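You operate a simulated robot arm through the tools that you are given. There is no shell and no other tool. Be economical: measure what you need, move in short steps, check, and stop when the job is done.

The job below is to be done with a simulated robot arm. You get a single attempt, and the scene is never put back.

JOB
Turn the warmer off and swap the scorched block for the black one.
Fine: open the clear lid once the lamp is out; scorched one into the red tray first; lid shut again. Where these are worked on the way, their far stop is far enough and under half their travel is too little: clear lid.
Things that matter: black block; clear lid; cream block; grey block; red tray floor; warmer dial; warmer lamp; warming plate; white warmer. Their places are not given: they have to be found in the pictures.

Only the result counts: the job must be done as asked and must still hold three seconds after the hand-in. Knocking over, shifting, dropping, spilling or breaking anything else fails it. Lids that push on must go on centred and level and be pressed home; caps that screw on are set level and turned clockwise until they are tight.

ROBOT AND FRAMES
A 6-joint arm with a two-finger gripper, fixed in place. Base frame: the origin is at the foot of the arm, x ahead of it, y to its left, z up. Readings come in m, degrees, newtons and seconds.
With the tool pointing down near the work surface it reaches from about 0.14 to 0.68 m from the base axis. Its first joint turns from -66.0 to 66.0 degrees. Payload 2.45 kg.
Tool frame: the origin (TCP) lies between the finger pads and is the grasp point; the fingertips stand 0.03 m ahead of it; z points along the fingers, y is the line along which they close. Largest opening 0.106 m; the body of the gripper starts 0.079 m behind the TCP.
Orientation is that of the tool frame in the base frame, as a unit quaternion [w, x, y, z]. With the fingers straight down and closing along the base's y, the tool's x points along the base's -x, its y along +y and its z along -z.

CONTROLS
- The arm moves only by the tool nudge_tool. Its argument "moves" is a list of rows, each an object of numbers (a shift or turn left out is 0, a gripper value left out holds the last): "dx", "dy", "dz": the shift along the tool's x, y, z in m; "ax", "ay", "az": the turn, a rotation vector about the tool's x, y, z in degrees; "claw": the opening, from 0 (shut) to 1 (fully open). In form: [{"dx": .., "dy": .., "dz": .., "ax": .., "ay": .., "az": .., "claw": ..}, ...]. A call has 1 to 20 rows; each row shifts and turns the commanded pose from where the row before left it, along the tool's axes as they then stand. Rows are played at 5 a second. More than 0.05 m and 8.6 degrees between two rows, or a gripper value outside its range, and nothing of the call is played. Where a pose cannot be reached the arm comes as near as it can. A force on the tool above 80 N (or 10 N above the force at the start of the call, whichever is more), or a blocked arm, ends the call early, and 0.2 s more pass. The fingers move at their own pace (about 0.153 m/s each) and stop on an object; they squeeze with about 35 N. The grip force told is the motor's: it shows also when the fingers shut on nothing. Time passes only in rows, and 0.2 s behind the last, so rows that do not move let the fingers close. The reply holds the time, the measured pose of the TCP, the force on the tool along the base axes, the opening and the grip force, in the units named above and with some noise, with the torque about the TCP (base axes, N m) and any sound that the robot's microphone picked up.
- Cameras (640 x 400 px; columns grow to the right, rows downward): "scene" is fixed at [0.0657, 0.4043, 1.4005]; the picture's right is [-0.72, -0.69, 0.00], its down [-0.39, 0.41, -0.83] and it looks along [0.57, -0.60, -0.56] (base axes); focal length 352 px, centre (320, 200). "wrist" rides on the gripper at [0.076, -0.002, -0.106] in the tool frame; the picture's right is [0.02, 1.00, 0.00], its down [-0.78, 0.02, -0.62] and it looks along [-0.62, 0.01, 0.78] (tool axes); focal length 247 px, centre (320, 200).
- capture(camera): a new picture of that camera. No time passes.
- probe_pixels(camera, pixels): for up to 12 pixels [column, row] of the newest picture of that camera ("zoom" is the newest enlarged one), the place [x, y, z] in the base frame of the surface seen there, good to about 0.002 m, but the place of the scene camera against the robot may be out by one fixed shift of up to 0.018 m in any direction. No time passes.
- enlarge(camera, box): a new picture of the part [left, top, right, bottom] of that camera's present view, enlarged. No time passes.
- close_job(): hands the job in; it is judged then, once.

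Keep the steps short. Do not move on a guess: measure, check each grasp and each placing, and mend mistakes. In all there are 80 turns and 46 pictures (those below and enlarged ones count). Leave the gripper open and the arm clear of the work at the hand-in unless told otherwise, and finish with a single line.

The tools are called after ">>>" as a command line: name --argument value ..., lists and objects as JSON in quotes. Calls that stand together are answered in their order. nudge_tool: Moves the arm, as the interface text tells. Its arguments: {"type":"object","properties":{"moves":{"type":"array","items":{"type":"object","properties":{"dx":{"type":"number"},"dy":{"type":"number"},"dz":{"type":"number"},"ax":{"type":"number"},"ay":{"type":"number"},"az":{"type":"number"},"claw":{"type":"number"}}}}},"required":["moves"]} The other tools are called the same way: capture (camera) takes a picture; probe_pixels (camera, pixels) gives the place of the surface under pixels of a picture; enlarge (camera, box) takes an enlarged picture of a part of a camera's view; close_job () hands the job in.

At the start:

```text
t: 0.0
tcp_pos: [0.3232, -0.1772, 1.1709]
orientation: [0.0, 0.0, 1.0, -0.001]
contact_force: [0.3, 0.1, -0.1]
wrist_torque: [0.0, 0.01, 0.01]
gripper_width: 0.1059
finger_force: 0.2
```

scene: 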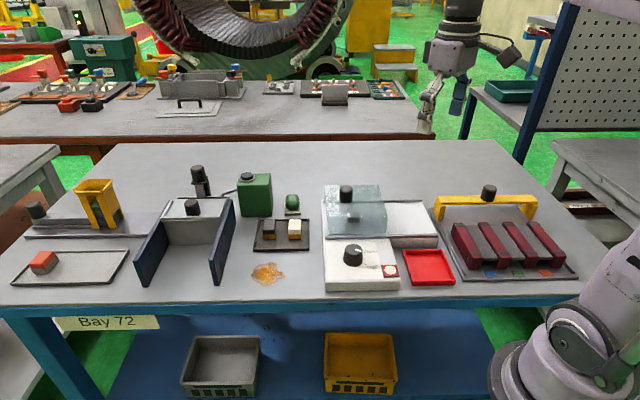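
wrist: 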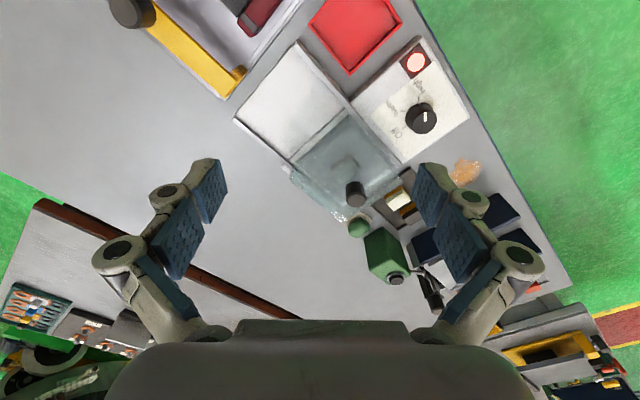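

I'll look closely at the warmer and the block tray first.

>>> enlarge --camera "scene" --box '[240, 170, 460, 305]'

>>> enlarge --camera "wrist" --box '[220, 0, 500, 240]'

```text
2.91 times, centred on (350, 238) of scene
```

zoom: 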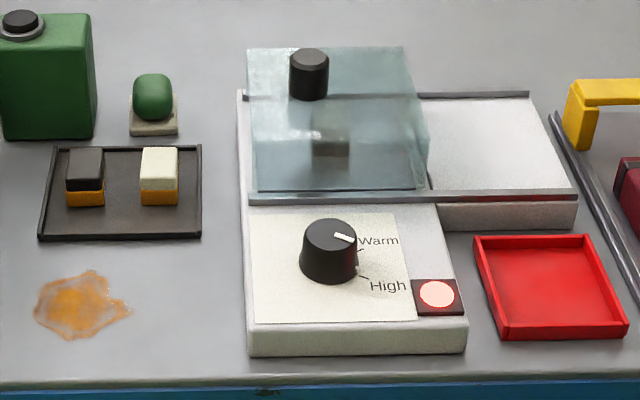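

```text
1.67 times, centred on (360, 120) of wrist
```

zoom: 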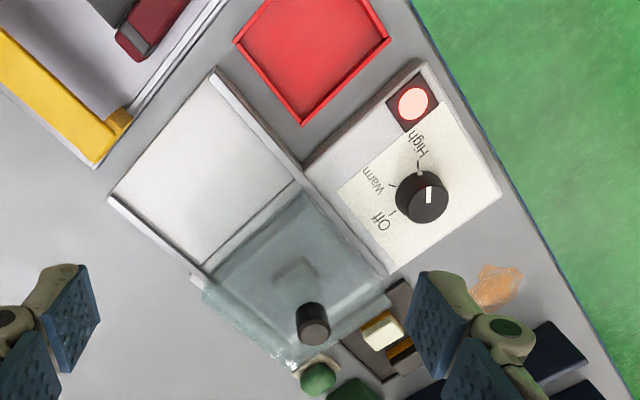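

The warmer lamp is lit, the dial pointer looks to be at Warm/High, and the lid slides on rails. I'll probe features in both cameras.

>>> probe_pixels --camera "zoom" --pixels '[[422, 205], [430, 193], [313, 325], [413, 103], [303, 120], [240, 38], [311, 55], [388, 10], [295, 275], [220, 140], [386, 331], [386, 224]]'

>>> probe_pixels --camera "scene" --pixels '[[353, 247], [346, 188], [390, 271], [270, 226], [295, 225], [269, 236], [294, 235], [264, 248], [353, 215], [430, 267], [330, 255], [420, 215]]'

```text
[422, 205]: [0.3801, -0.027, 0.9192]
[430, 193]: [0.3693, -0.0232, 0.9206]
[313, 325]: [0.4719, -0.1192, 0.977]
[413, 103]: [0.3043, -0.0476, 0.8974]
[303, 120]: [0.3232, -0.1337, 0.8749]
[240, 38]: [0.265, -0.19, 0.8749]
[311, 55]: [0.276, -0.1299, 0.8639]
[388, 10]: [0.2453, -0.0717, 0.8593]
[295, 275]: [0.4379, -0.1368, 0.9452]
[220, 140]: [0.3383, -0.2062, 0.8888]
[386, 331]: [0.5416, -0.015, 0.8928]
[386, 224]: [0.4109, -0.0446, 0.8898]
```

```text
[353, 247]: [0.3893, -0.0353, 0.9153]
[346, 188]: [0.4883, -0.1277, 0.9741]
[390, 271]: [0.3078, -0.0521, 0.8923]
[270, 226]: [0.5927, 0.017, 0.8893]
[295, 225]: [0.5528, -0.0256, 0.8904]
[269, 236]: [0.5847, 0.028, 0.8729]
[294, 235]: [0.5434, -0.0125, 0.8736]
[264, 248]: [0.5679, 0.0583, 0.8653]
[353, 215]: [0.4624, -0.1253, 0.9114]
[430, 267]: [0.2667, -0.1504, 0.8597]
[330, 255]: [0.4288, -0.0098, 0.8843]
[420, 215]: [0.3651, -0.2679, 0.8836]
```

Table top is at about z 0.86, the dial top at about (0.38,-0.03,0.92), and the scene camera is off by a few mm. I'll move to get a closer look at dial and blocks.

>>> nudge_tool --moves '[{"dx": 0.016, "dy": 0.032, "dz": 0.012, "claw": 1}, {"dx": 0.016, "dy": 0.032, "dz": 0.012}, {"dx": 0.016, "dy": 0.032, "dz": 0.012}, {"dx": 0.016, "dy": 0.032, "dz": 0.012}]'

>>> enlarge --camera "wrist" --box '[200, 60, 500, 260]'

```text
t: 1.0
tcp_pos: [0.2583, -0.0505, 1.1208]
orientation: [0.0, 0.001, 1.0, -0.001]
contact_force: [-0.1, 0.2, 0.8]
wrist_torque: [0.01, -0.03, 0.02]
gripper_width: 0.106
finger_force: 0.1
```

```text
2.00 times, centred on (350, 160) of wrist
```

zoom: 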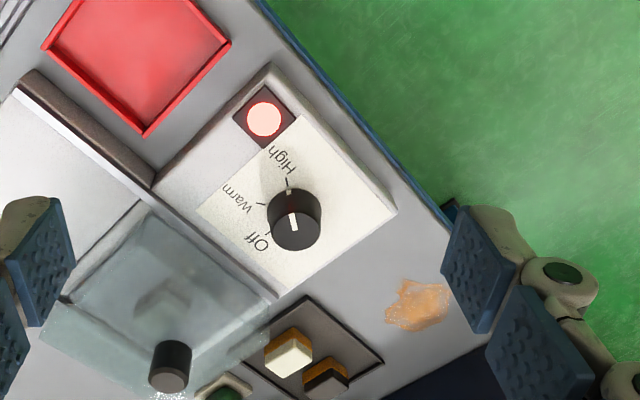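

>>> probe_pixels --camera "zoom" --pixels '[[288, 179], [261, 206], [268, 234], [296, 229], [291, 213], [276, 228], [317, 228], [296, 248], [170, 382], [297, 355], [264, 118], [324, 385]]'

>>> enlarge --camera "wrist" --box '[300, 125, 380, 190]'

```text
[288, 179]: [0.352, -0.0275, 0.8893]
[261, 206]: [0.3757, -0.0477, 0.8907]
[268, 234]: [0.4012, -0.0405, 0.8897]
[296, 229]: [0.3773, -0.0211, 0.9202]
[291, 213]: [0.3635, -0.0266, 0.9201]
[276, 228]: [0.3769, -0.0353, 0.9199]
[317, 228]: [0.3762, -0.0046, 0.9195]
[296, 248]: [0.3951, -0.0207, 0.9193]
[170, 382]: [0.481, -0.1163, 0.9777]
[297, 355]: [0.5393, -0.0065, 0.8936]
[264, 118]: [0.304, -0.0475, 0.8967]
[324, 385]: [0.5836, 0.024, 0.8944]
```

```text
6.15 times, centred on (340, 158) of wrist
```

zoom: 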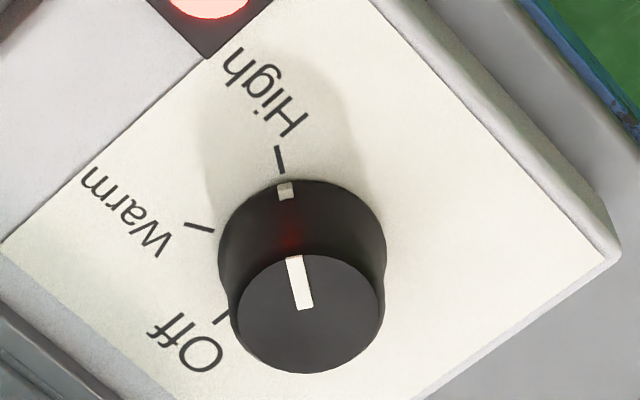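

The pointer is at High (about 195° from base x), Off is at about 315°, so the dial must turn about +120° seen from above. Dial centre is about (0.381,-0.020), top at 0.920. I'll first yaw the tool -90° and go above the dial.

>>> nudge_tool --moves '[{"az": 8.2, "claw": 0.65}, {"az": 8.2}, {"az": 8.2}, {"az": 8.2}, {"az": 8.2}, {"az": 8.2}, {"az": 8.2}, {"az": 8.2}, {"az": 8.2}, {"az": 8.2}, {"az": 8.0}, {"dx": 0.0076, "dy": 0.0307, "dz": 0.03}, {"dx": 0.0076, "dy": 0.0307, "dz": 0.03}, {"dx": 0.0076, "dy": 0.0307, "dz": 0.03}, {"dx": 0.0076, "dy": 0.0307, "dz": 0.03}]'

>>> capture --camera "wrist"

```text
t: 4.2
tcp_pos: [0.3797, -0.0193, 1.0023]
orientation: [0.001, 0.707, 0.707, -0.001]
contact_force: [-0.3, 0.3, 0.5]
wrist_torque: [0.01, 0.01, 0.01]
gripper_width: 0.069
finger_force: 0.1
```

```text
39 pictures are left
```

wrist: 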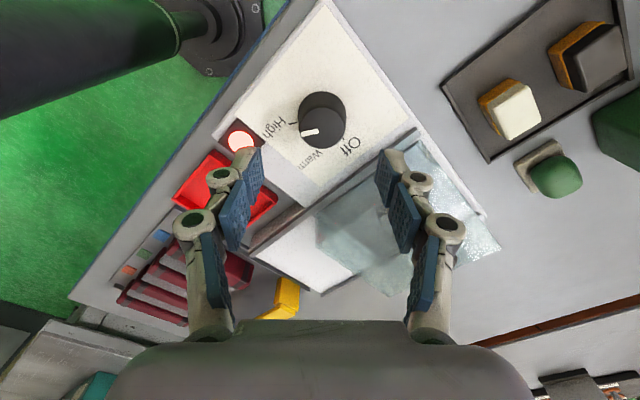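

Good view; I'll recheck the dial centre and the blocks from here.

>>> probe_pixels --camera "wrist" --pixels '[[305, 128], [345, 126], [325, 110], [324, 144], [600, 50], [582, 58], [618, 70], [617, 38], [506, 95], [533, 104], [508, 130], [520, 112]]'

>>> enlarge --camera "wrist" --box '[250, 60, 400, 180]'

```text
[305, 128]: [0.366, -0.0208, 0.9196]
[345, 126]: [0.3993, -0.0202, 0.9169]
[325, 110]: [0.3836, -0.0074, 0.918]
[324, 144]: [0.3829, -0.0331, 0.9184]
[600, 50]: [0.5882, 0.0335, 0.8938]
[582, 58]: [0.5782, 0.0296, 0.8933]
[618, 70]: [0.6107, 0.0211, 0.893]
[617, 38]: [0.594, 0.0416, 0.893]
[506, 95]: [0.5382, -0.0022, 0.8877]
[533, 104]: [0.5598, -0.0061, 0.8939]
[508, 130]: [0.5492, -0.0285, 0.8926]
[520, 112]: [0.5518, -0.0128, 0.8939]
```

```text
3.33 times, centred on (325, 120) of wrist
```

zoom: 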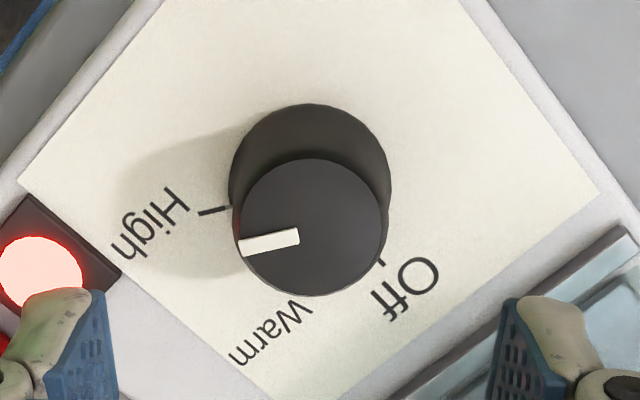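

Centre confirmed at (0.381,-0.021). I'll go down to TCP z 0.928 and close on the dial.

>>> nudge_tool --moves '[{"dx": -0.0015, "dy": 0.0015, "dz": 0.025}, {"dz": 0.025}, {"dz": 0.024}, {}, {"claw": 0.0}, {}, {}]'

```text
t: 5.8
tcp_pos: [0.383, -0.0203, 0.9289]
orientation: [-0.001, 0.707, 0.707, -0.002]
contact_force: [-14.6, 0.2, -1.3]
wrist_torque: [-0.1, 0.48, -0.04]
gripper_width: 0.039
finger_force: 44.4
```

Dial held (0.039 wide), with a small side load. I'll relieve it slightly and turn the first portion.

>>> nudge_tool --moves '[{"dy": -0.0012}, {"az": -6}, {"az": -6}, {"az": -6}, {"az": -6}, {"az": -6}]'

```text
t: 7.2
tcp_pos: [0.3822, -0.0199, 0.9299]
orientation: [0.0, 0.498, 0.867, -0.001]
contact_force: [-15.6, 5.5, 11.3]
wrist_torque: [-0.82, -0.06, 0.01]
gripper_width: 0.0391
finger_force: 45.4
```

Turned 30° without slip signs; continuing.

>>> nudge_tool --moves '[{"az": -6}, {"az": -6}, {"az": -6}, {"az": -6}, {"az": -6}, {"az": -6}, {"az": -6}, {"az": -6}, {"az": -6}, {"az": -6}]'

>>> enlarge --camera "wrist" --box '[220, 60, 420, 200]'

```text
t: 9.4
tcp_pos: [0.3814, -0.0223, 0.9285]
orientation: [-0.001, -0.001, 1.0, -0.001]
contact_force: [-16.7, 1.7, 26.3]
wrist_torque: [0.15, 0.05, -0.01]
gripper_width: 0.0393
finger_force: 45.0
```

```text
2.86 times, centred on (320, 130) of wrist
```

zoom: 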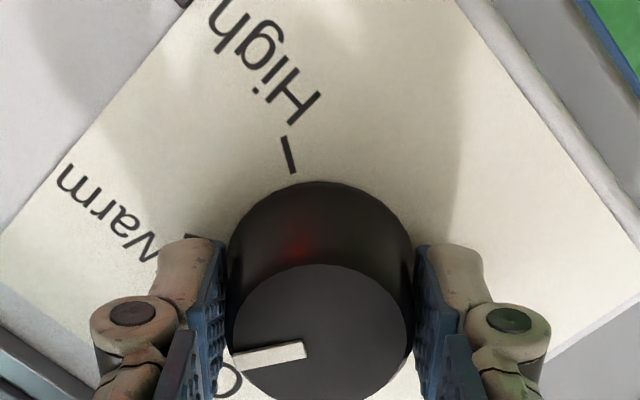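

Pointer has followed the full 90° (now between Warm and Off). 30° more.

>>> nudge_tool --moves '[{"az": -6, "dz": -0.001}, {"az": -6}, {"az": -6}, {"az": -6}, {"az": -6}, {}]'

>>> enlarge --camera "scene" --box '[300, 170, 460, 300]'

```text
t: 10.8
tcp_pos: [0.3817, -0.0218, 0.9288]
orientation: [-0.001, -0.259, 0.966, -0.001]
contact_force: [-11.9, -6.9, -42.5]
wrist_torque: [-0.27, 0.31, -0.33]
gripper_width: 0.0391
finger_force: 45.0
```

```text
3.08 times, centred on (380, 235) of scene
```

zoom: 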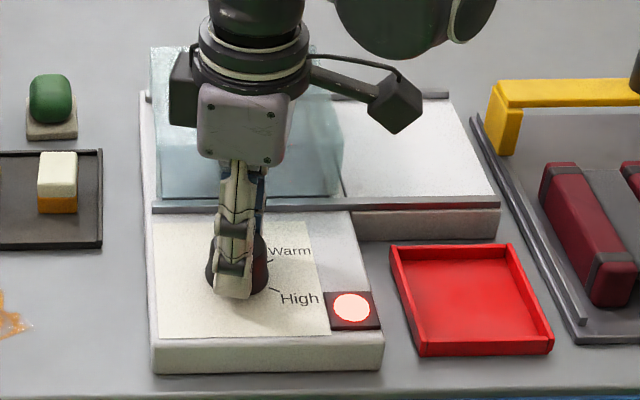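

Lamp is still lit. I'll undo the small lift and check the pointer.

>>> nudge_tool --moves '[{"dz": 0.0006}, {"az": -4}, {}]'

>>> capture --camera "wrist"

```text
t: 11.6
tcp_pos: [0.3829, -0.0207, 0.9288]
orientation: [0.0, -0.293, 0.956, -0.001]
contact_force: [-7.6, -8.4, -17.8]
wrist_torque: [-0.44, 0.28, -0.62]
gripper_width: 0.0391
finger_force: 45.1
```

```text
35 pictures are left
```

wrist: 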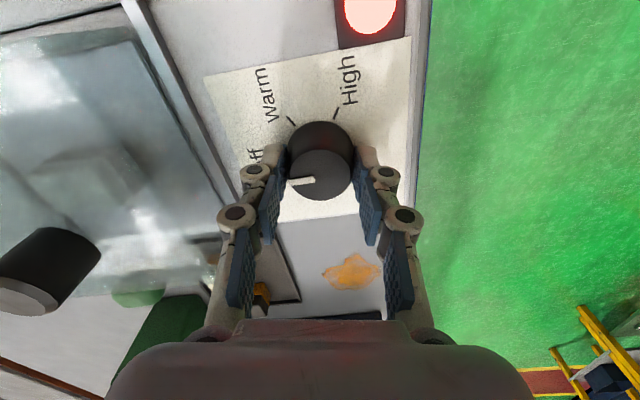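

Pointer is roughly 310°, close to Off; torque is rising. A few degrees more.

>>> nudge_tool --moves '[{"az": -3}, {"az": -3}, {}]'

>>> enlarge --camera "wrist" --box '[200, 0, 440, 210]'

```text
t: 12.4
tcp_pos: [0.3831, -0.0183, 0.9294]
orientation: [0.002, -0.343, 0.939, 0.0]
contact_force: [3.5, 0.8, -1.5]
wrist_torque: [0.28, -0.28, -0.53]
gripper_width: 0.0387
finger_force: 44.7
```

```text
1.90 times, centred on (320, 105) of wrist
```

zoom: 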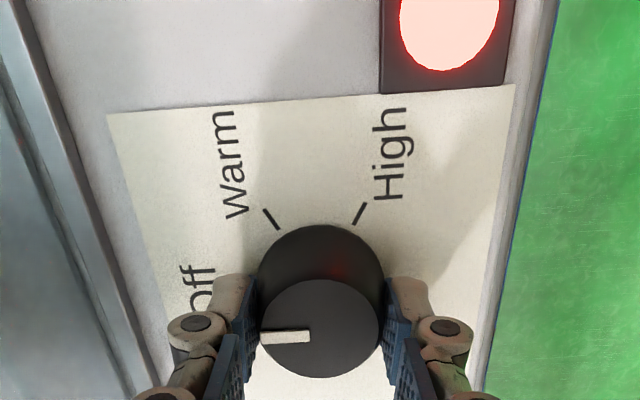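

The dial seems to have reached its stop near Off, and the fingers slid a little. I'll release, rise a little, and check pointer and lamp.

>>> nudge_tool --moves '[{"claw": 0.65}, {}, {"dz": -0.03}, {"dz": -0.03}, {"dz": -0.03}, {"dz": -0.03}]'

>>> enlarge --camera "wrist" --box '[240, 20, 440, 180]'

```text
t: 13.8
tcp_pos: [0.3826, -0.0199, 1.0501]
orientation: [-0.001, -0.342, 0.94, -0.001]
contact_force: [-0.8, 0.3, -0.1]
wrist_torque: [-0.04, -0.02, -0.01]
gripper_width: 0.0689
finger_force: 0.1
```

```text
2.50 times, centred on (340, 100) of wrist
```

zoom: 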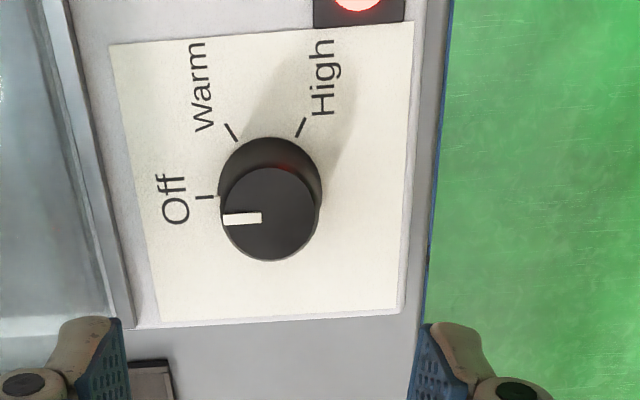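

The pointer is at Off but the lamp was still lit; I'll wait a couple of seconds and look again.

>>> nudge_tool --moves '[{}, {}, {}, {}, {}, {}, {}, {}, {}, {}]'

>>> enlarge --camera "scene" --box '[240, 170, 460, 305]'

```text
t: 16.0
tcp_pos: [0.3827, -0.0205, 1.0496]
orientation: [0.001, -0.342, 0.94, -0.001]
contact_force: [-0.2, 0.3, 0.7]
wrist_torque: [0.02, 0.0, 0.02]
gripper_width: 0.0687
finger_force: 0.1
```

```text
2.91 times, centred on (350, 238) of scene
```

zoom: 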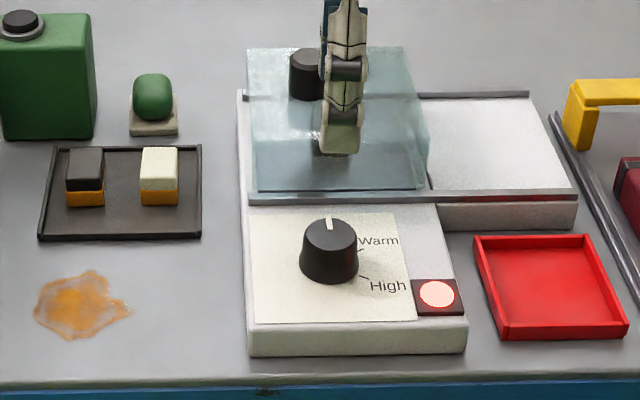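

Still lit — perhaps it cools down with delay. Meanwhile I'll align with the warmer (yaw 45°) and move to view the lid knob from its opening side.

>>> nudge_tool --moves '[{"az": -5, "dz": -0.035}, {"dz": -0.035}, {"dx": 0.034, "dy": -0.034}, {"dx": 0.034, "dy": -0.034}, {"dx": 0.034, "dy": -0.034}, {"dx": 0.034, "dy": -0.034}, {}, {}, {}, {}, {}, {}, {}, {}]'

>>> capture --camera "wrist"

```text
t: 19.0
tcp_pos: [0.3825, -0.2152, 1.12]
orientation: [0.001, -0.383, 0.924, -0.001]
contact_force: [0.4, -0.7, 0.3]
wrist_torque: [-0.03, 0.0, -0.02]
gripper_width: 0.0689
finger_force: 0.0
```

```text
31 pictures are left
```

wrist: 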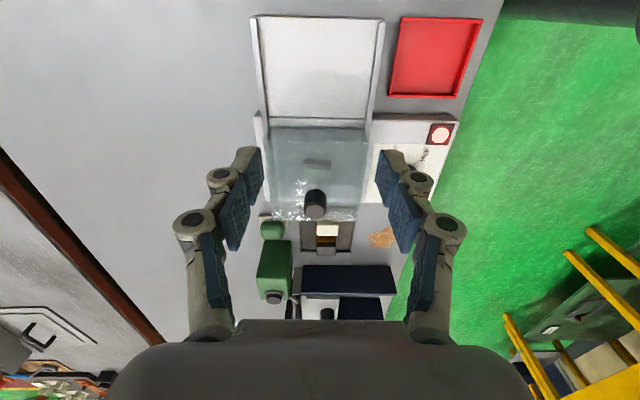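

>>> enlarge --camera "wrist" --box '[250, 110, 470, 250]'

>>> probe_pixels --camera "wrist" --pixels '[[316, 211], [307, 210], [326, 210], [318, 165], [275, 131], [364, 132], [252, 40], [382, 40], [393, 95], [458, 95], [479, 22], [402, 22]]'

```text
2.86 times, centred on (360, 180) of wrist
```

zoom: 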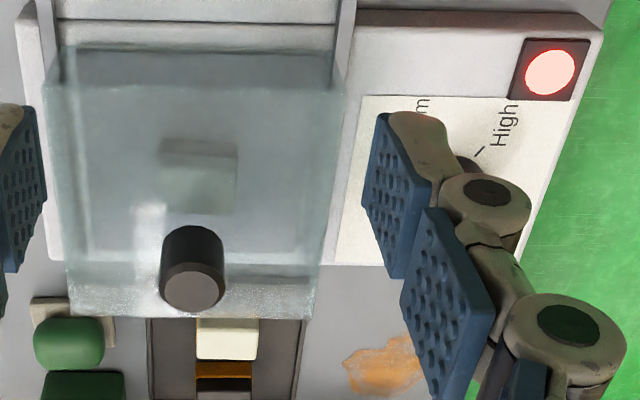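

```text
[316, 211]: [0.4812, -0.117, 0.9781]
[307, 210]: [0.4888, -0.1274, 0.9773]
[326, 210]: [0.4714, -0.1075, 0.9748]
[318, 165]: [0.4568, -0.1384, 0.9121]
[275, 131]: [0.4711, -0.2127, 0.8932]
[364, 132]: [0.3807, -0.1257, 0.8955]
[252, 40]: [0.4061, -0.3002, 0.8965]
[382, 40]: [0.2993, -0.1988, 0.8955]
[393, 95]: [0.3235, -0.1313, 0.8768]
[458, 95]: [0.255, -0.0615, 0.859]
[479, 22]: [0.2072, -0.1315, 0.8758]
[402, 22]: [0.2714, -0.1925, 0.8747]
```

The lamp's still lit at t=19. I'll wait four more seconds and compare, viewing the dial too.

>>> nudge_tool --moves '[{}, {}, {}, {}, {}, {}, {}, {}, {}, {}, {}, {}, {}, {}, {}, {}, {}, {}, {}, {}]'

>>> enlarge --camera "scene" --box '[320, 230, 410, 290]'

```text
t: 23.2
tcp_pos: [0.3822, -0.2148, 1.1193]
orientation: [0.0, -0.383, 0.924, -0.002]
contact_force: [0.0, 0.6, 0.7]
wrist_torque: [0.0, 0.02, 0.0]
gripper_width: 0.069
finger_force: 0.2
```

```text
6.67 times, centred on (365, 260) of scene
```

zoom: 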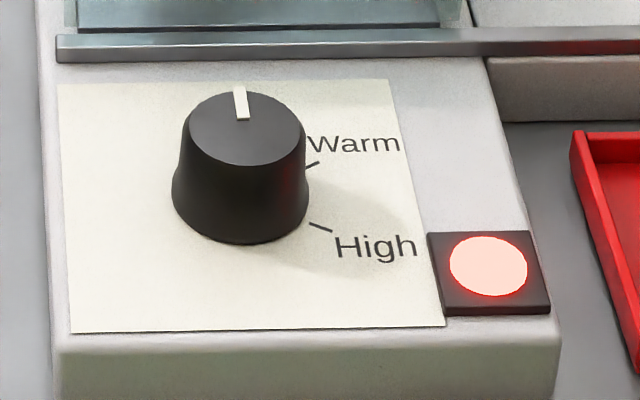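

>>> probe_pixels --camera "zoom" --pixels '[[239, 92], [242, 116], [248, 128], [192, 128], [303, 128], [247, 162], [312, 166], [320, 228], [241, 104]]'

```text
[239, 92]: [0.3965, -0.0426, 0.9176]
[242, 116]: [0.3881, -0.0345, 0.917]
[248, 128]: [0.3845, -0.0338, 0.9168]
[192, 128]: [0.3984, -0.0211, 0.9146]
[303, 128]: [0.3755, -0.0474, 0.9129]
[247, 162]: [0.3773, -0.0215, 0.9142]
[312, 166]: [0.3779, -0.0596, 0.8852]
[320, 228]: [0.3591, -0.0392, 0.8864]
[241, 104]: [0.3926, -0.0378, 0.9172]
```

The pointer measures -44°, in line with the Off tick. Waiting longer in case of a cool-down lamp.

>>> nudge_tool --moves '[{}, {}, {}, {}, {}, {}, {}, {}, {}, {}, {}, {}, {}, {}, {}, {}, {}, {}, {}, {}]'

>>> nudge_tool --moves '[{}, {}, {}, {}, {}, {}, {}, {}, {}, {}, {}, {}, {}, {}, {}, {}, {}, {}, {}, {}]'

>>> enlarge --camera "scene" --box '[320, 230, 410, 290]'

```text
t: 27.4
tcp_pos: [0.3826, -0.2162, 1.1194]
orientation: [0.001, -0.383, 0.924, -0.001]
contact_force: [-0.5, -0.6, -0.7]
wrist_torque: [-0.02, -0.01, -0.01]
gripper_width: 0.0687
finger_force: 0.0
```

```text
t: 31.6
tcp_pos: [0.382, -0.216, 1.1195]
orientation: [0.0, -0.383, 0.924, 0.0]
contact_force: [-0.1, 0.6, 0.4]
wrist_torque: [0.06, 0.02, -0.02]
gripper_width: 0.0691
finger_force: 0.0
```

```text
6.67 times, centred on (365, 260) of scene
```

zoom: 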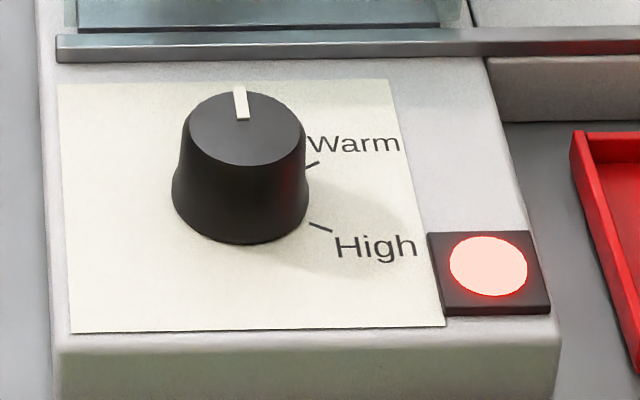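

Still lit. I'll regrasp the dial with fresh fingers and see whether it turns further or is really at its stop.

>>> nudge_tool --moves '[{"dx": -0.0345, "dy": 0.0345}, {"dx": -0.0345, "dy": 0.0345}, {"dx": -0.0345, "dy": 0.0345}, {"dx": -0.0345, "dy": 0.0345}, {"az": 8.5, "dz": 0.04}, {"az": 8.5, "dz": 0.04}, {"az": 8, "dz": 0.02}, {"dz": 0.02}, {}]'

>>> enlarge --camera "wrist" --box '[230, 40, 410, 170]'

```text
t: 33.6
tcp_pos: [0.385, -0.02, 1.0001]
orientation: [0.0, -0.173, 0.985, -0.001]
contact_force: [0.1, 0.2, -0.3]
wrist_torque: [0.05, -0.02, 0.03]
gripper_width: 0.069
finger_force: 0.0
```

```text
3.08 times, centred on (320, 105) of wrist
```

zoom: 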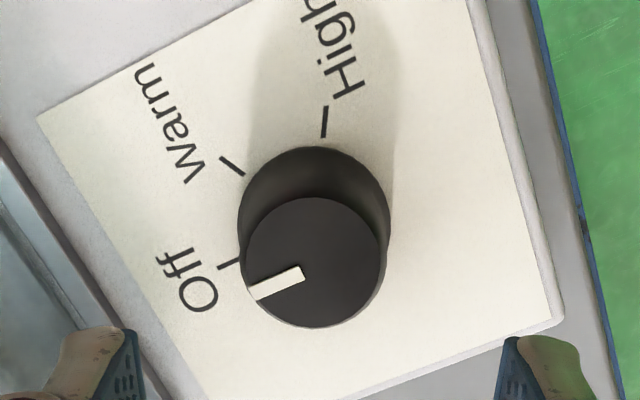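

The pointer is exactly parallel with the Off tick. I'll test gently whether it goes any further.

>>> nudge_tool --moves '[{"dx": 0.004, "dy": 0.0007, "dz": 0.025}, {"dz": 0.025}, {"dz": 0.022}, {}, {"claw": 0}, {}, {}, {"az": -4}, {"az": -4}, {"az": -4}, {}]'

>>> enlarge --camera "scene" --box '[300, 170, 460, 300]'

```text
t: 36.0
tcp_pos: [0.3772, -0.0245, 0.9276]
orientation: [-0.003, -0.275, 0.962, -0.007]
contact_force: [1.6, -33.6, 0.3]
wrist_torque: [-0.9, 0.03, -1.01]
gripper_width: 0.0395
finger_force: 45.0
```

```text
3.08 times, centred on (380, 235) of scene
```

zoom: 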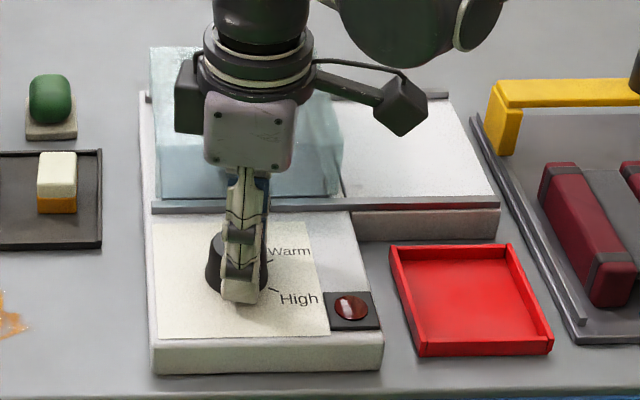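

The lamp is now out. I'll release, rise, and realign to 45° yaw.

>>> nudge_tool --moves '[{"claw": 0.65}, {}, {"dz": -0.035}, {"dz": -0.035}, {"dz": -0.04}, {"az": -6.5}, {"az": -6.5}, {}, {}]'

>>> capture --camera "wrist"

```text
t: 38.0
tcp_pos: [0.3782, -0.0173, 1.0371]
orientation: [0.0, -0.383, 0.924, -0.001]
contact_force: [-0.1, 0.5, -0.4]
wrist_torque: [0.03, -0.01, -0.04]
gripper_width: 0.069
finger_force: 0.0
```

```text
25 pictures are left
```

wrist: 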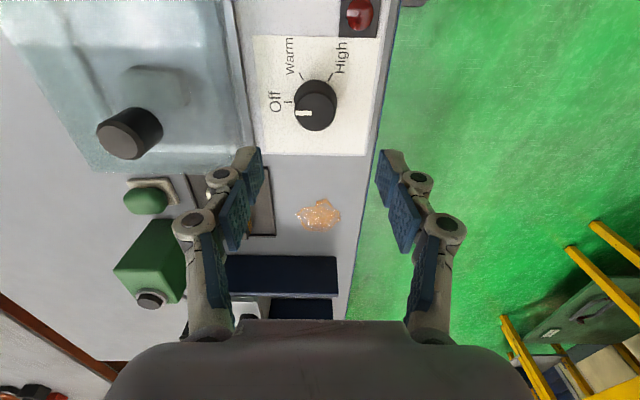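

Lamp dark, pointer at Off. Measuring the knob precisely.

>>> probe_pixels --camera "wrist" --pixels '[[121, 136], [100, 138], [141, 138], [120, 122], [121, 155], [155, 80], [300, 115]]'

```text
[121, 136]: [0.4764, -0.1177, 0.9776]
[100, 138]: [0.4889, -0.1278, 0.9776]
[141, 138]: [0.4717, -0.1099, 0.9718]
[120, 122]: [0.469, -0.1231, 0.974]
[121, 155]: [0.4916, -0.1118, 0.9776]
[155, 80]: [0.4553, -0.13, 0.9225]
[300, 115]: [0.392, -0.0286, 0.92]
```

Knob centre ≈ (0.480,-0.1175), top 0.977. Moving above it, down, and gripping it.

>>> nudge_tool --moves '[{"dy": -0.0357}, {"dx": -0.0014, "dy": -0.0357}, {"dy": -0.0357}, {"dy": -0.0357}, {}, {"dz": 0.025}, {"dz": 0.025}, {}, {"claw": 0}, {}, {}]'

>>> enlarge --camera "scene" --box '[300, 150, 460, 280]'

```text
t: 40.4
tcp_pos: [0.4831, -0.1201, 0.9865]
orientation: [0.002, -0.382, 0.924, -0.004]
contact_force: [19.0, -16.8, 5.6]
wrist_torque: [-0.67, 0.03, -0.05]
gripper_width: 0.0306
finger_force: 45.3
```

```text
3.08 times, centred on (380, 215) of scene
```

zoom: 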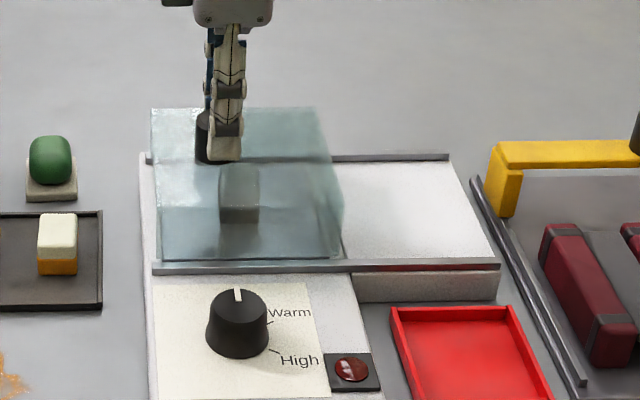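

Gripped (0.031). Relieving the side load, then sliding the lid along +tool x.

>>> nudge_tool --moves '[{"dy": -0.0035}, {"dx": 0.01}, {"dx": 0.015}, {"dx": 0.015}, {}]'

```text
t: 41.6
tcp_pos: [0.4546, -0.1479, 0.9868]
orientation: [-0.001, -0.383, 0.924, 0.001]
contact_force: [-2.3, 3.7, -16.0]
wrist_torque: [0.68, -0.42, 0.18]
gripper_width: 0.0308
finger_force: 45.6
```

Sliding smoothly. Continuing.

>>> nudge_tool --moves '[{"dx": 0.015, "dz": 0.0004}, {"dx": 0.015}, {"dx": 0.015}, {"dx": 0.015}, {"dx": 0.012}, {}]'

>>> capture --camera "scene"

```text
t: 43.0
tcp_pos: [0.4022, -0.2003, 0.9861]
orientation: [-0.001, -0.382, 0.924, 0.001]
contact_force: [-10.5, 11.7, -33.1]
wrist_torque: [0.3, 0.17, 0.0]
gripper_width: 0.0307
finger_force: 45.0
```

```text
23 pictures are left
```

scene: 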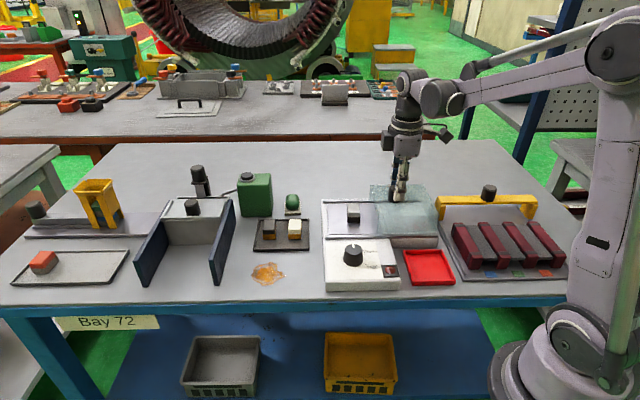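

The grey block is uncovered; the lid is near the rail end. A little more to the stop.

>>> nudge_tool --moves '[{"dx": 0.004, "dz": 0.001}, {"dx": 0.004}, {"dx": 0.004}, {}]'

```text
t: 44.0
tcp_pos: [0.3944, -0.2087, 0.9867]
orientation: [-0.001, -0.383, 0.924, 0.001]
contact_force: [-9.4, 12.3, -1.9]
wrist_torque: [-0.05, 0.77, -0.02]
gripper_width: 0.0309
finger_force: 44.9
```

>>> nudge_tool --moves '[{"dx": 0.004}, {"dx": 0.004}, {"dx": 0.004}, {}]'

>>> enlarge --camera "scene" --box '[300, 160, 480, 290]'

```text
t: 45.0
tcp_pos: [0.3925, -0.211, 0.9859]
orientation: [0.008, -0.386, 0.922, 0.003]
contact_force: [25.6, 31.8, -0.9]
wrist_torque: [0.89, -0.74, -0.09]
gripper_width: 0.0308
finger_force: 44.9
```

```text
3.08 times, centred on (390, 225) of scene
```

zoom: 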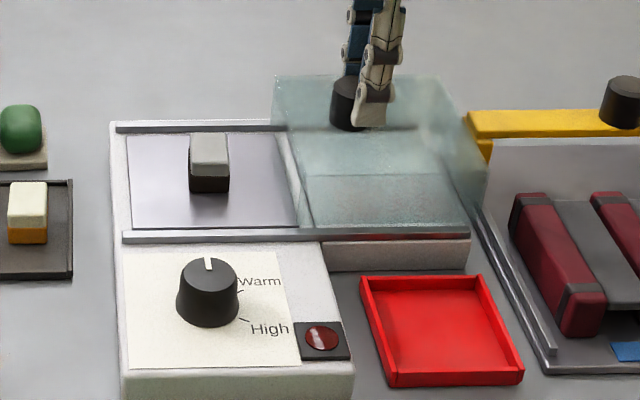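

At the stop. Ease off, release, rise and look.

>>> nudge_tool --moves '[{"dx": -0.009}, {"claw": 0.65}, {}, {"dz": -0.03}, {"dz": -0.035}, {"dz": -0.035}, {"dz": -0.035}, {}]'

>>> capture --camera "wrist"

```text
t: 46.8
tcp_pos: [0.3919, -0.2113, 1.1226]
orientation: [0.001, -0.384, 0.924, 0.0]
contact_force: [0.2, -0.3, 0.2]
wrist_torque: [-0.02, 0.02, -0.01]
gripper_width: 0.0689
finger_force: 0.0
```

```text
21 pictures are left
```

wrist: 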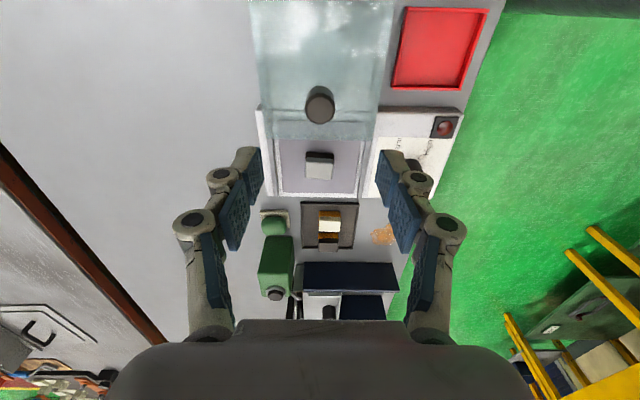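

>>> enlarge --camera "wrist" --box '[250, 80, 410, 200]'

>>> probe_pixels --camera "wrist" --pixels '[[308, 164], [332, 165], [331, 178], [308, 177], [290, 180], [283, 150], [357, 180], [438, 45], [392, 88], [463, 90], [487, 12], [405, 10]]'

```text
3.33 times, centred on (330, 140) of wrist
```

zoom: 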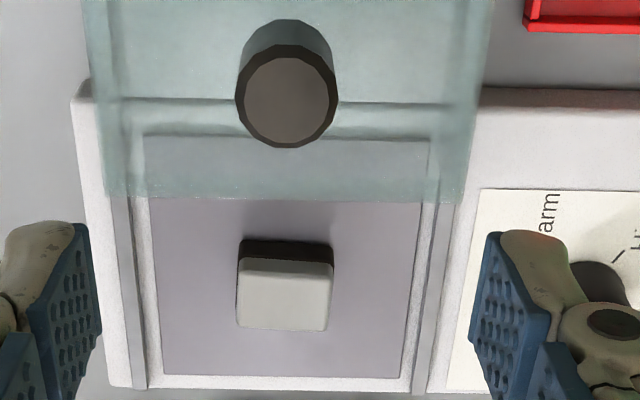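

```text
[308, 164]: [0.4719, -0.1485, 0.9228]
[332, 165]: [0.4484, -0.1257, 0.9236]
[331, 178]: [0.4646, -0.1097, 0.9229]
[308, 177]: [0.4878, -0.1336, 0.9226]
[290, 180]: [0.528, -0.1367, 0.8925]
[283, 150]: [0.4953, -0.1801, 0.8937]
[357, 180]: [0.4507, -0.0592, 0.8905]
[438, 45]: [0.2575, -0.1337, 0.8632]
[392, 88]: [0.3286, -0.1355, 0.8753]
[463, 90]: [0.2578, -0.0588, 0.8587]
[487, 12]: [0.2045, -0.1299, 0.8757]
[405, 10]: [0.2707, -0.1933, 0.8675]
```

The grey (scorched) block is centred at about (0.468,-0.129), top 0.923, about 0.033 across (n) and 0.023 along the slide. I'll turn the tool to yaw -45° (fingers closing along slide direction, camera clear of the lid) and go above it.

>>> nudge_tool --moves '[{"az": 8.2}, {"az": 8.2}, {"az": 8.2}, {"az": 8.2}, {"az": 8.2}, {"az": 8.2}, {"az": 8.2}, {"az": 8.2}, {"az": 8.2}, {"az": 8.2}, {"az": 8.0}, {"dx": 0.0015, "dy": 0.0373}, {"dx": 0.0015, "dy": 0.0373}, {"dx": 0.0015, "dy": 0.0373}, {"dz": 0.04}, {"dz": 0.04}, {}]'

>>> capture --camera "wrist"

```text
t: 50.4
tcp_pos: [0.4689, -0.128, 1.0387]
orientation: [0.0, 0.383, 0.924, -0.001]
contact_force: [-0.9, 0.1, -0.3]
wrist_torque: [0.05, 0.03, 0.0]
gripper_width: 0.069
finger_force: 0.0
```

```text
19 pictures are left
```

wrist: 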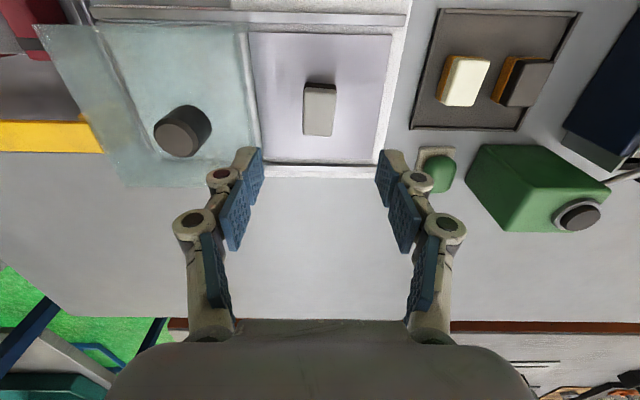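

>>> probe_pixels --camera "wrist" --pixels '[[307, 91], [335, 91], [332, 133], [304, 133], [253, 38], [388, 40], [380, 160], [266, 158], [524, 63], [549, 66], [536, 104], [505, 103]]'

>>> enlarge --camera "wrist" --box '[400, 0, 600, 140]'

```text
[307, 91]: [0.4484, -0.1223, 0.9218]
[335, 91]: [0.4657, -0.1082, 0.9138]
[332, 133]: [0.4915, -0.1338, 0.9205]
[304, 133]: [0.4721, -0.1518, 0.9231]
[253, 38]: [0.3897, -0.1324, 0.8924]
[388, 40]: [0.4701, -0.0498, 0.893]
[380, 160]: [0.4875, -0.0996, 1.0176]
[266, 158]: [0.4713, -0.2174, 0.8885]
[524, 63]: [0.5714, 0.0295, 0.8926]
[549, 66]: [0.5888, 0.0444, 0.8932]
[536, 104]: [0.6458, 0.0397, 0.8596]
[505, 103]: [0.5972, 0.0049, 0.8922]
```

```text
2.86 times, centred on (500, 70) of wrist
```

zoom: 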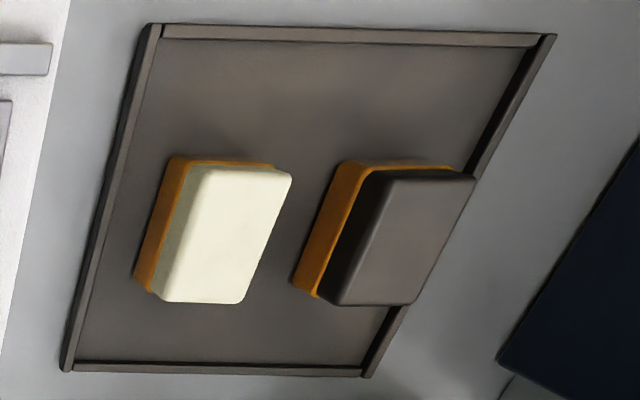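

Block centre (0.469,-0.129) confirmed. Descending with the fingers at 0.055 and gripping.

>>> nudge_tool --moves '[{"claw": 0.52, "dy": -0.0007, "dz": 0.03}, {"dz": 0.03}, {"dz": 0.03}, {"dz": 0.0215}, {}, {"claw": 0}, {}, {}]'

```text
t: 52.2
tcp_pos: [0.4651, -0.1289, 0.9274]
orientation: [0.001, 0.383, 0.924, -0.001]
contact_force: [-1.0, 0.7, 0.0]
wrist_torque: [0.02, 0.02, 0.03]
gripper_width: 0.0288
finger_force: 34.4
```

Gripped at 0.029 width. Lifting.

>>> nudge_tool --moves '[{"dz": -0.01}, {"dz": -0.03}, {"dz": -0.04}, {"dz": -0.04}, {}]'

>>> capture --camera "wrist"

```text
t: 53.4
tcp_pos: [0.4677, -0.1272, 1.0498]
orientation: [0.0, 0.383, 0.924, 0.0]
contact_force: [-0.1, 0.2, -1.1]
wrist_torque: [0.01, -0.01, 0.06]
gripper_width: 0.0289
finger_force: 35.3
```

```text
17 pictures are left
```

wrist: 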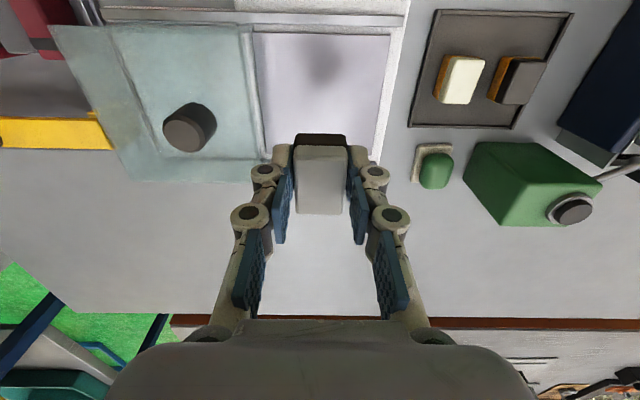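

Scorched block held. Moving over the red tray centre (0.266,-0.130).

>>> nudge_tool --moves '[{"dx": 0.0281, "dy": -0.029}, {"dx": 0.0281, "dy": -0.029}, {"dx": 0.0281, "dy": -0.029}, {"dx": 0.0281, "dy": -0.029}, {"dx": 0.0281, "dy": -0.029}, {}]'

>>> capture --camera "wrist"

```text
t: 54.8
tcp_pos: [0.266, -0.1301, 1.0477]
orientation: [0.001, 0.382, 0.924, -0.001]
contact_force: [0.5, 0.5, -0.7]
wrist_torque: [-0.01, -0.01, 0.03]
gripper_width: 0.0287
finger_force: 35.2
```

```text
16 pictures are left
```

wrist: 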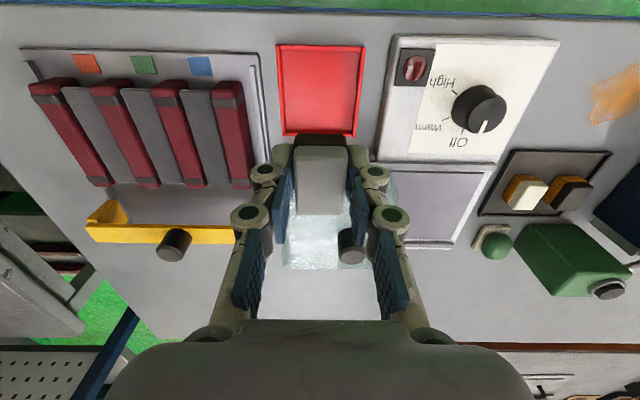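

>>> probe_pixels --camera "wrist" --pixels '[[286, 52], [356, 52], [292, 127], [349, 127], [320, 90], [278, 45], [365, 45]]'

```text
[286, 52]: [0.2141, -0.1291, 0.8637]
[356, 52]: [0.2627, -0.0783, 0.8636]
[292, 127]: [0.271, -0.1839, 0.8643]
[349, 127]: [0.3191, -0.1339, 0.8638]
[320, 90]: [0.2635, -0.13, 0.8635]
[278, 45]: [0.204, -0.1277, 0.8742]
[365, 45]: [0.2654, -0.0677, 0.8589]
```

Aligned with the tray centre (floor 0.864). Lowering.

>>> nudge_tool --moves '[{"dz": 0.04}, {"dz": 0.04}, {"dz": 0.04}, {"dz": 0.02}, {"dz": 0.006}, {}]'

```text
t: 56.2
tcp_pos: [0.2641, -0.1312, 0.9037]
orientation: [0.0, 0.383, 0.924, -0.001]
contact_force: [0.1, -0.1, -0.7]
wrist_torque: [0.03, 0.0, -0.03]
gripper_width: 0.029
finger_force: 35.1
```

>>> nudge_tool --moves '[{"dz": 0.002}, {"dz": 0.002}, {"dz": 0.001}, {}]'

```text
t: 57.2
tcp_pos: [0.2654, -0.133, 0.8997]
orientation: [0.0, 0.382, 0.924, 0.001]
contact_force: [-1.7, 4.4, 27.9]
wrist_torque: [0.04, -0.06, -0.01]
gripper_width: 0.0291
finger_force: 34.5
```

Touched the floor (28 N up). Opening just a little and rising.

>>> nudge_tool --moves '[{"dz": -0.001}, {"claw": 0.39}, {}, {"dz": -0.02}, {"dz": -0.04}, {"dz": -0.04}, {"dz": -0.05}, {}]'

>>> capture --camera "wrist"

```text
t: 59.0
tcp_pos: [0.2644, -0.134, 1.0508]
orientation: [0.001, 0.382, 0.924, -0.001]
contact_force: [0.6, -0.1, 0.8]
wrist_torque: [0.0, 0.03, -0.05]
gripper_width: 0.0416
finger_force: 0.0
```

```text
15 pictures are left
```

wrist: 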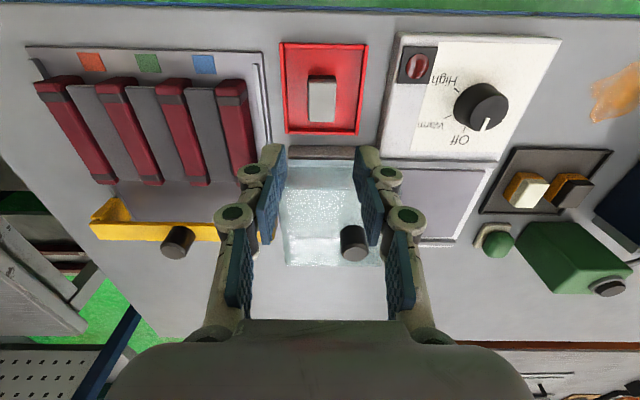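

The grey block sits in the red tray. Now moving over the black block near (0.59,0.024).

>>> nudge_tool --moves '[{"dx": -0.0148, "dy": 0.04275}, {"dx": -0.0148, "dy": 0.04275}, {"dx": -0.0148, "dy": 0.04275}, {"dx": -0.0148, "dy": 0.04275}, {"dx": -0.0148, "dy": 0.04275}, {"dx": -0.0148, "dy": 0.04275}, {"dx": -0.0148, "dy": 0.04275}, {"dx": -0.0148, "dy": 0.04275}, {}]'

>>> capture --camera "wrist"

```text
t: 61.0
tcp_pos: [0.5923, 0.0278, 1.0523]
orientation: [0.0, 0.383, 0.924, -0.001]
contact_force: [-1.4, -1.0, 0.2]
wrist_torque: [0.02, 0.02, -0.03]
gripper_width: 0.0412
finger_force: 0.2
```

```text
14 pictures are left
```

wrist: 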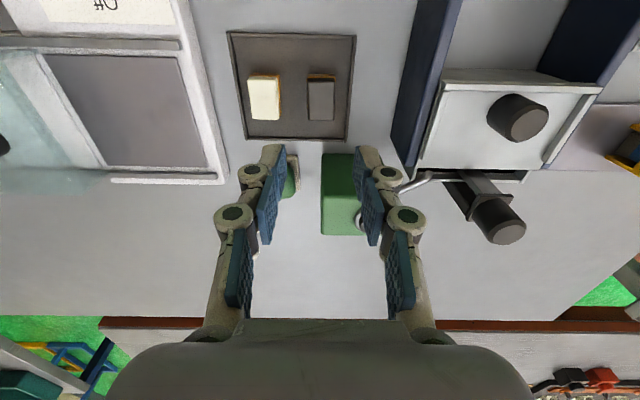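

>>> probe_pixels --camera "wrist" --pixels '[[308, 82], [334, 82], [334, 119], [308, 119], [321, 100], [249, 80], [279, 119], [281, 82], [345, 190], [345, 156], [350, 137], [292, 185]]'

>>> enlarge --camera "wrist" --box '[220, 20, 380, 150]'

```text
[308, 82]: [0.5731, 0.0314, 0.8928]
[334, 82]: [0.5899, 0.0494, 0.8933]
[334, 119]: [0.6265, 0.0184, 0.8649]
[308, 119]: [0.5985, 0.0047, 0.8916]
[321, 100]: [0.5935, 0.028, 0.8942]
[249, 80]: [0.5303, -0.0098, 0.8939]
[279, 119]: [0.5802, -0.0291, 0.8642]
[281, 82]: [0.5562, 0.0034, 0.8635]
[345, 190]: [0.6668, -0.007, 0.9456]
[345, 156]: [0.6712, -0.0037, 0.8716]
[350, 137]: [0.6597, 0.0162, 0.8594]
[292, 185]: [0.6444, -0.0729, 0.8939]
```

```text
3.08 times, centred on (300, 85) of wrist
```

zoom: 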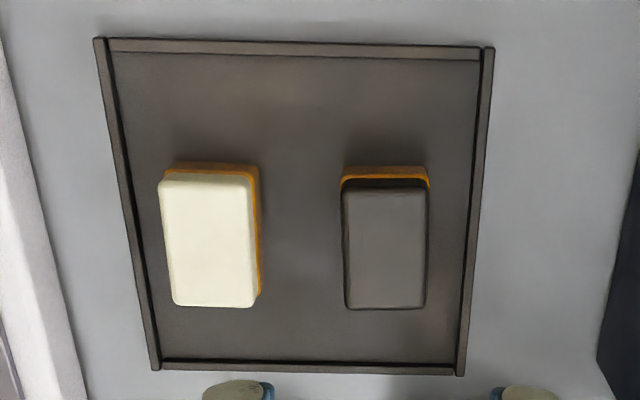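

Black block centre (0.594,0.027), top 0.893, tray floor 0.8635. The gap to the cream block is ~0.027, so the 0.041 opening fits. Descending.

>>> nudge_tool --moves '[{"dx": -0.001, "dy": 0.001, "dz": 0.04}, {"dz": 0.04}, {"dz": 0.04}, {"dz": 0.02}, {"dz": 0.013}, {}]'

>>> enlarge --camera "wrist" --box '[200, 40, 440, 240]'

```text
t: 62.4
tcp_pos: [0.5941, 0.0265, 0.8972]
orientation: [0.001, 0.382, 0.924, -0.001]
contact_force: [-0.3, -0.8, 0.9]
wrist_torque: [-0.02, -0.02, 0.0]
gripper_width: 0.0406
finger_force: 0.1
```

```text
2.00 times, centred on (320, 140) of wrist
```

zoom: 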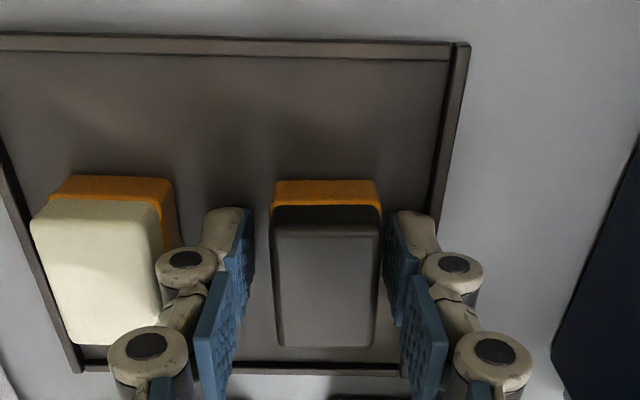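

No contact; fingers straddle the black block. Closing and lifting.

>>> nudge_tool --moves '[{"claw": 0}, {}, {}, {"dz": -0.01}, {"dz": -0.03}, {"dz": -0.04}, {"dz": -0.04}, {"dz": -0.04}, {}]'

>>> capture --camera "wrist"

```text
t: 64.4
tcp_pos: [0.5938, 0.0254, 1.0565]
orientation: [0.001, 0.383, 0.924, 0.0]
contact_force: [-0.6, 0.1, -1.0]
wrist_torque: [0.03, 0.02, -0.03]
gripper_width: 0.0288
finger_force: 35.2
```

```text
11 pictures are left
```

wrist: 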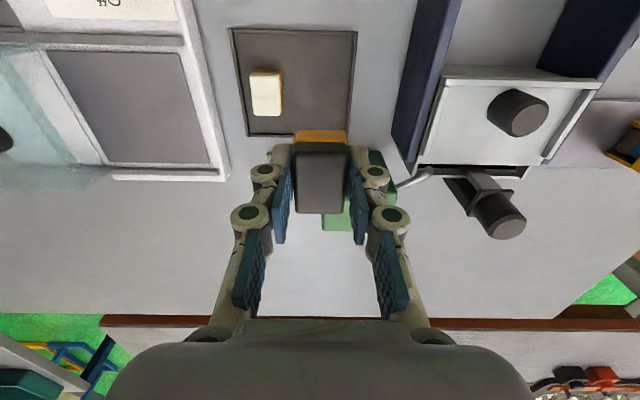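

Black block held. Moving over the plate at (0.468,-0.129) and lowering to just above.

>>> nudge_tool --moves '[{"dx": -0.004, "dy": -0.0396}, {"dx": -0.004, "dy": -0.0396}, {"dx": -0.004, "dy": -0.0396}, {"dx": -0.004, "dy": -0.0396}, {"dx": -0.004, "dy": -0.0396}, {}, {"dz": 0.04}, {"dz": 0.04}, {"dz": 0.03}, {"dz": 0.015}, {}]'

```text
t: 66.8
tcp_pos: [0.4687, -0.1291, 0.931]
orientation: [0.001, 0.383, 0.924, 0.0]
contact_force: [-0.2, -0.6, -0.5]
wrist_torque: [-0.02, 0.02, -0.02]
gripper_width: 0.0289
finger_force: 35.4
```

>>> nudge_tool --moves '[{"dz": 0.002}, {"dz": 0.0015}, {"dz": 0.001}, {}]'

```text
t: 67.8
tcp_pos: [0.4682, -0.1285, 0.928]
orientation: [0.001, 0.383, 0.924, -0.001]
contact_force: [0.2, 0.3, -1.3]
wrist_torque: [0.01, 0.0, 0.01]
gripper_width: 0.0288
finger_force: 34.9
```

>>> nudge_tool --moves '[{"dz": 0.001}, {"dz": 0.001}, {}]'

```text
t: 68.6
tcp_pos: [0.4692, -0.1284, 0.9258]
orientation: [0.001, 0.382, 0.924, -0.001]
contact_force: [2.8, 2.4, 33.0]
wrist_torque: [0.08, -0.11, 0.0]
gripper_width: 0.0289
finger_force: 34.9
```

Contact with the plate. Ease, release and rise.

>>> nudge_tool --moves '[{"dz": -0.001}, {"claw": 0.5}, {}, {"dz": -0.02}, {"dz": -0.04}, {"dz": -0.04}, {"dz": -0.04}, {}]'

>>> capture --camera "wrist"

```text
t: 70.4
tcp_pos: [0.4688, -0.129, 1.0654]
orientation: [0.0, 0.383, 0.924, 0.0]
contact_force: [0.0, 0.0, 0.3]
wrist_torque: [0.0, 0.0, -0.01]
gripper_width: 0.0531
finger_force: 0.1
```

```text
10 pictures are left
```

wrist: 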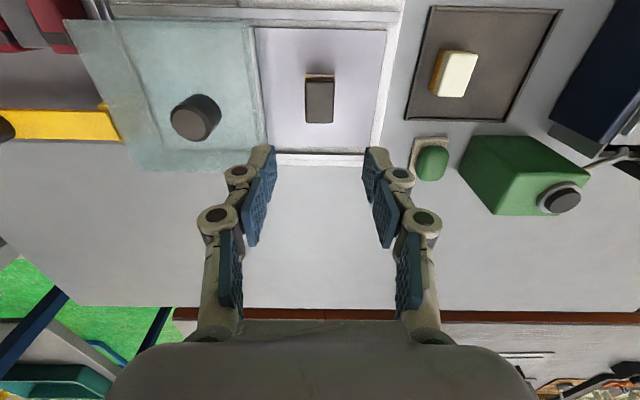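

Black block stands on the plate. Measuring the knob in its open place.

>>> probe_pixels --camera "wrist" --pixels '[[187, 124], [172, 123], [204, 124], [187, 109], [187, 139]]'

```text
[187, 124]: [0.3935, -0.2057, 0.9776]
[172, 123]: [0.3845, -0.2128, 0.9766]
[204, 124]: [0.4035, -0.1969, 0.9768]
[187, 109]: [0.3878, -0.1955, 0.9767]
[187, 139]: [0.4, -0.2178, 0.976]
```

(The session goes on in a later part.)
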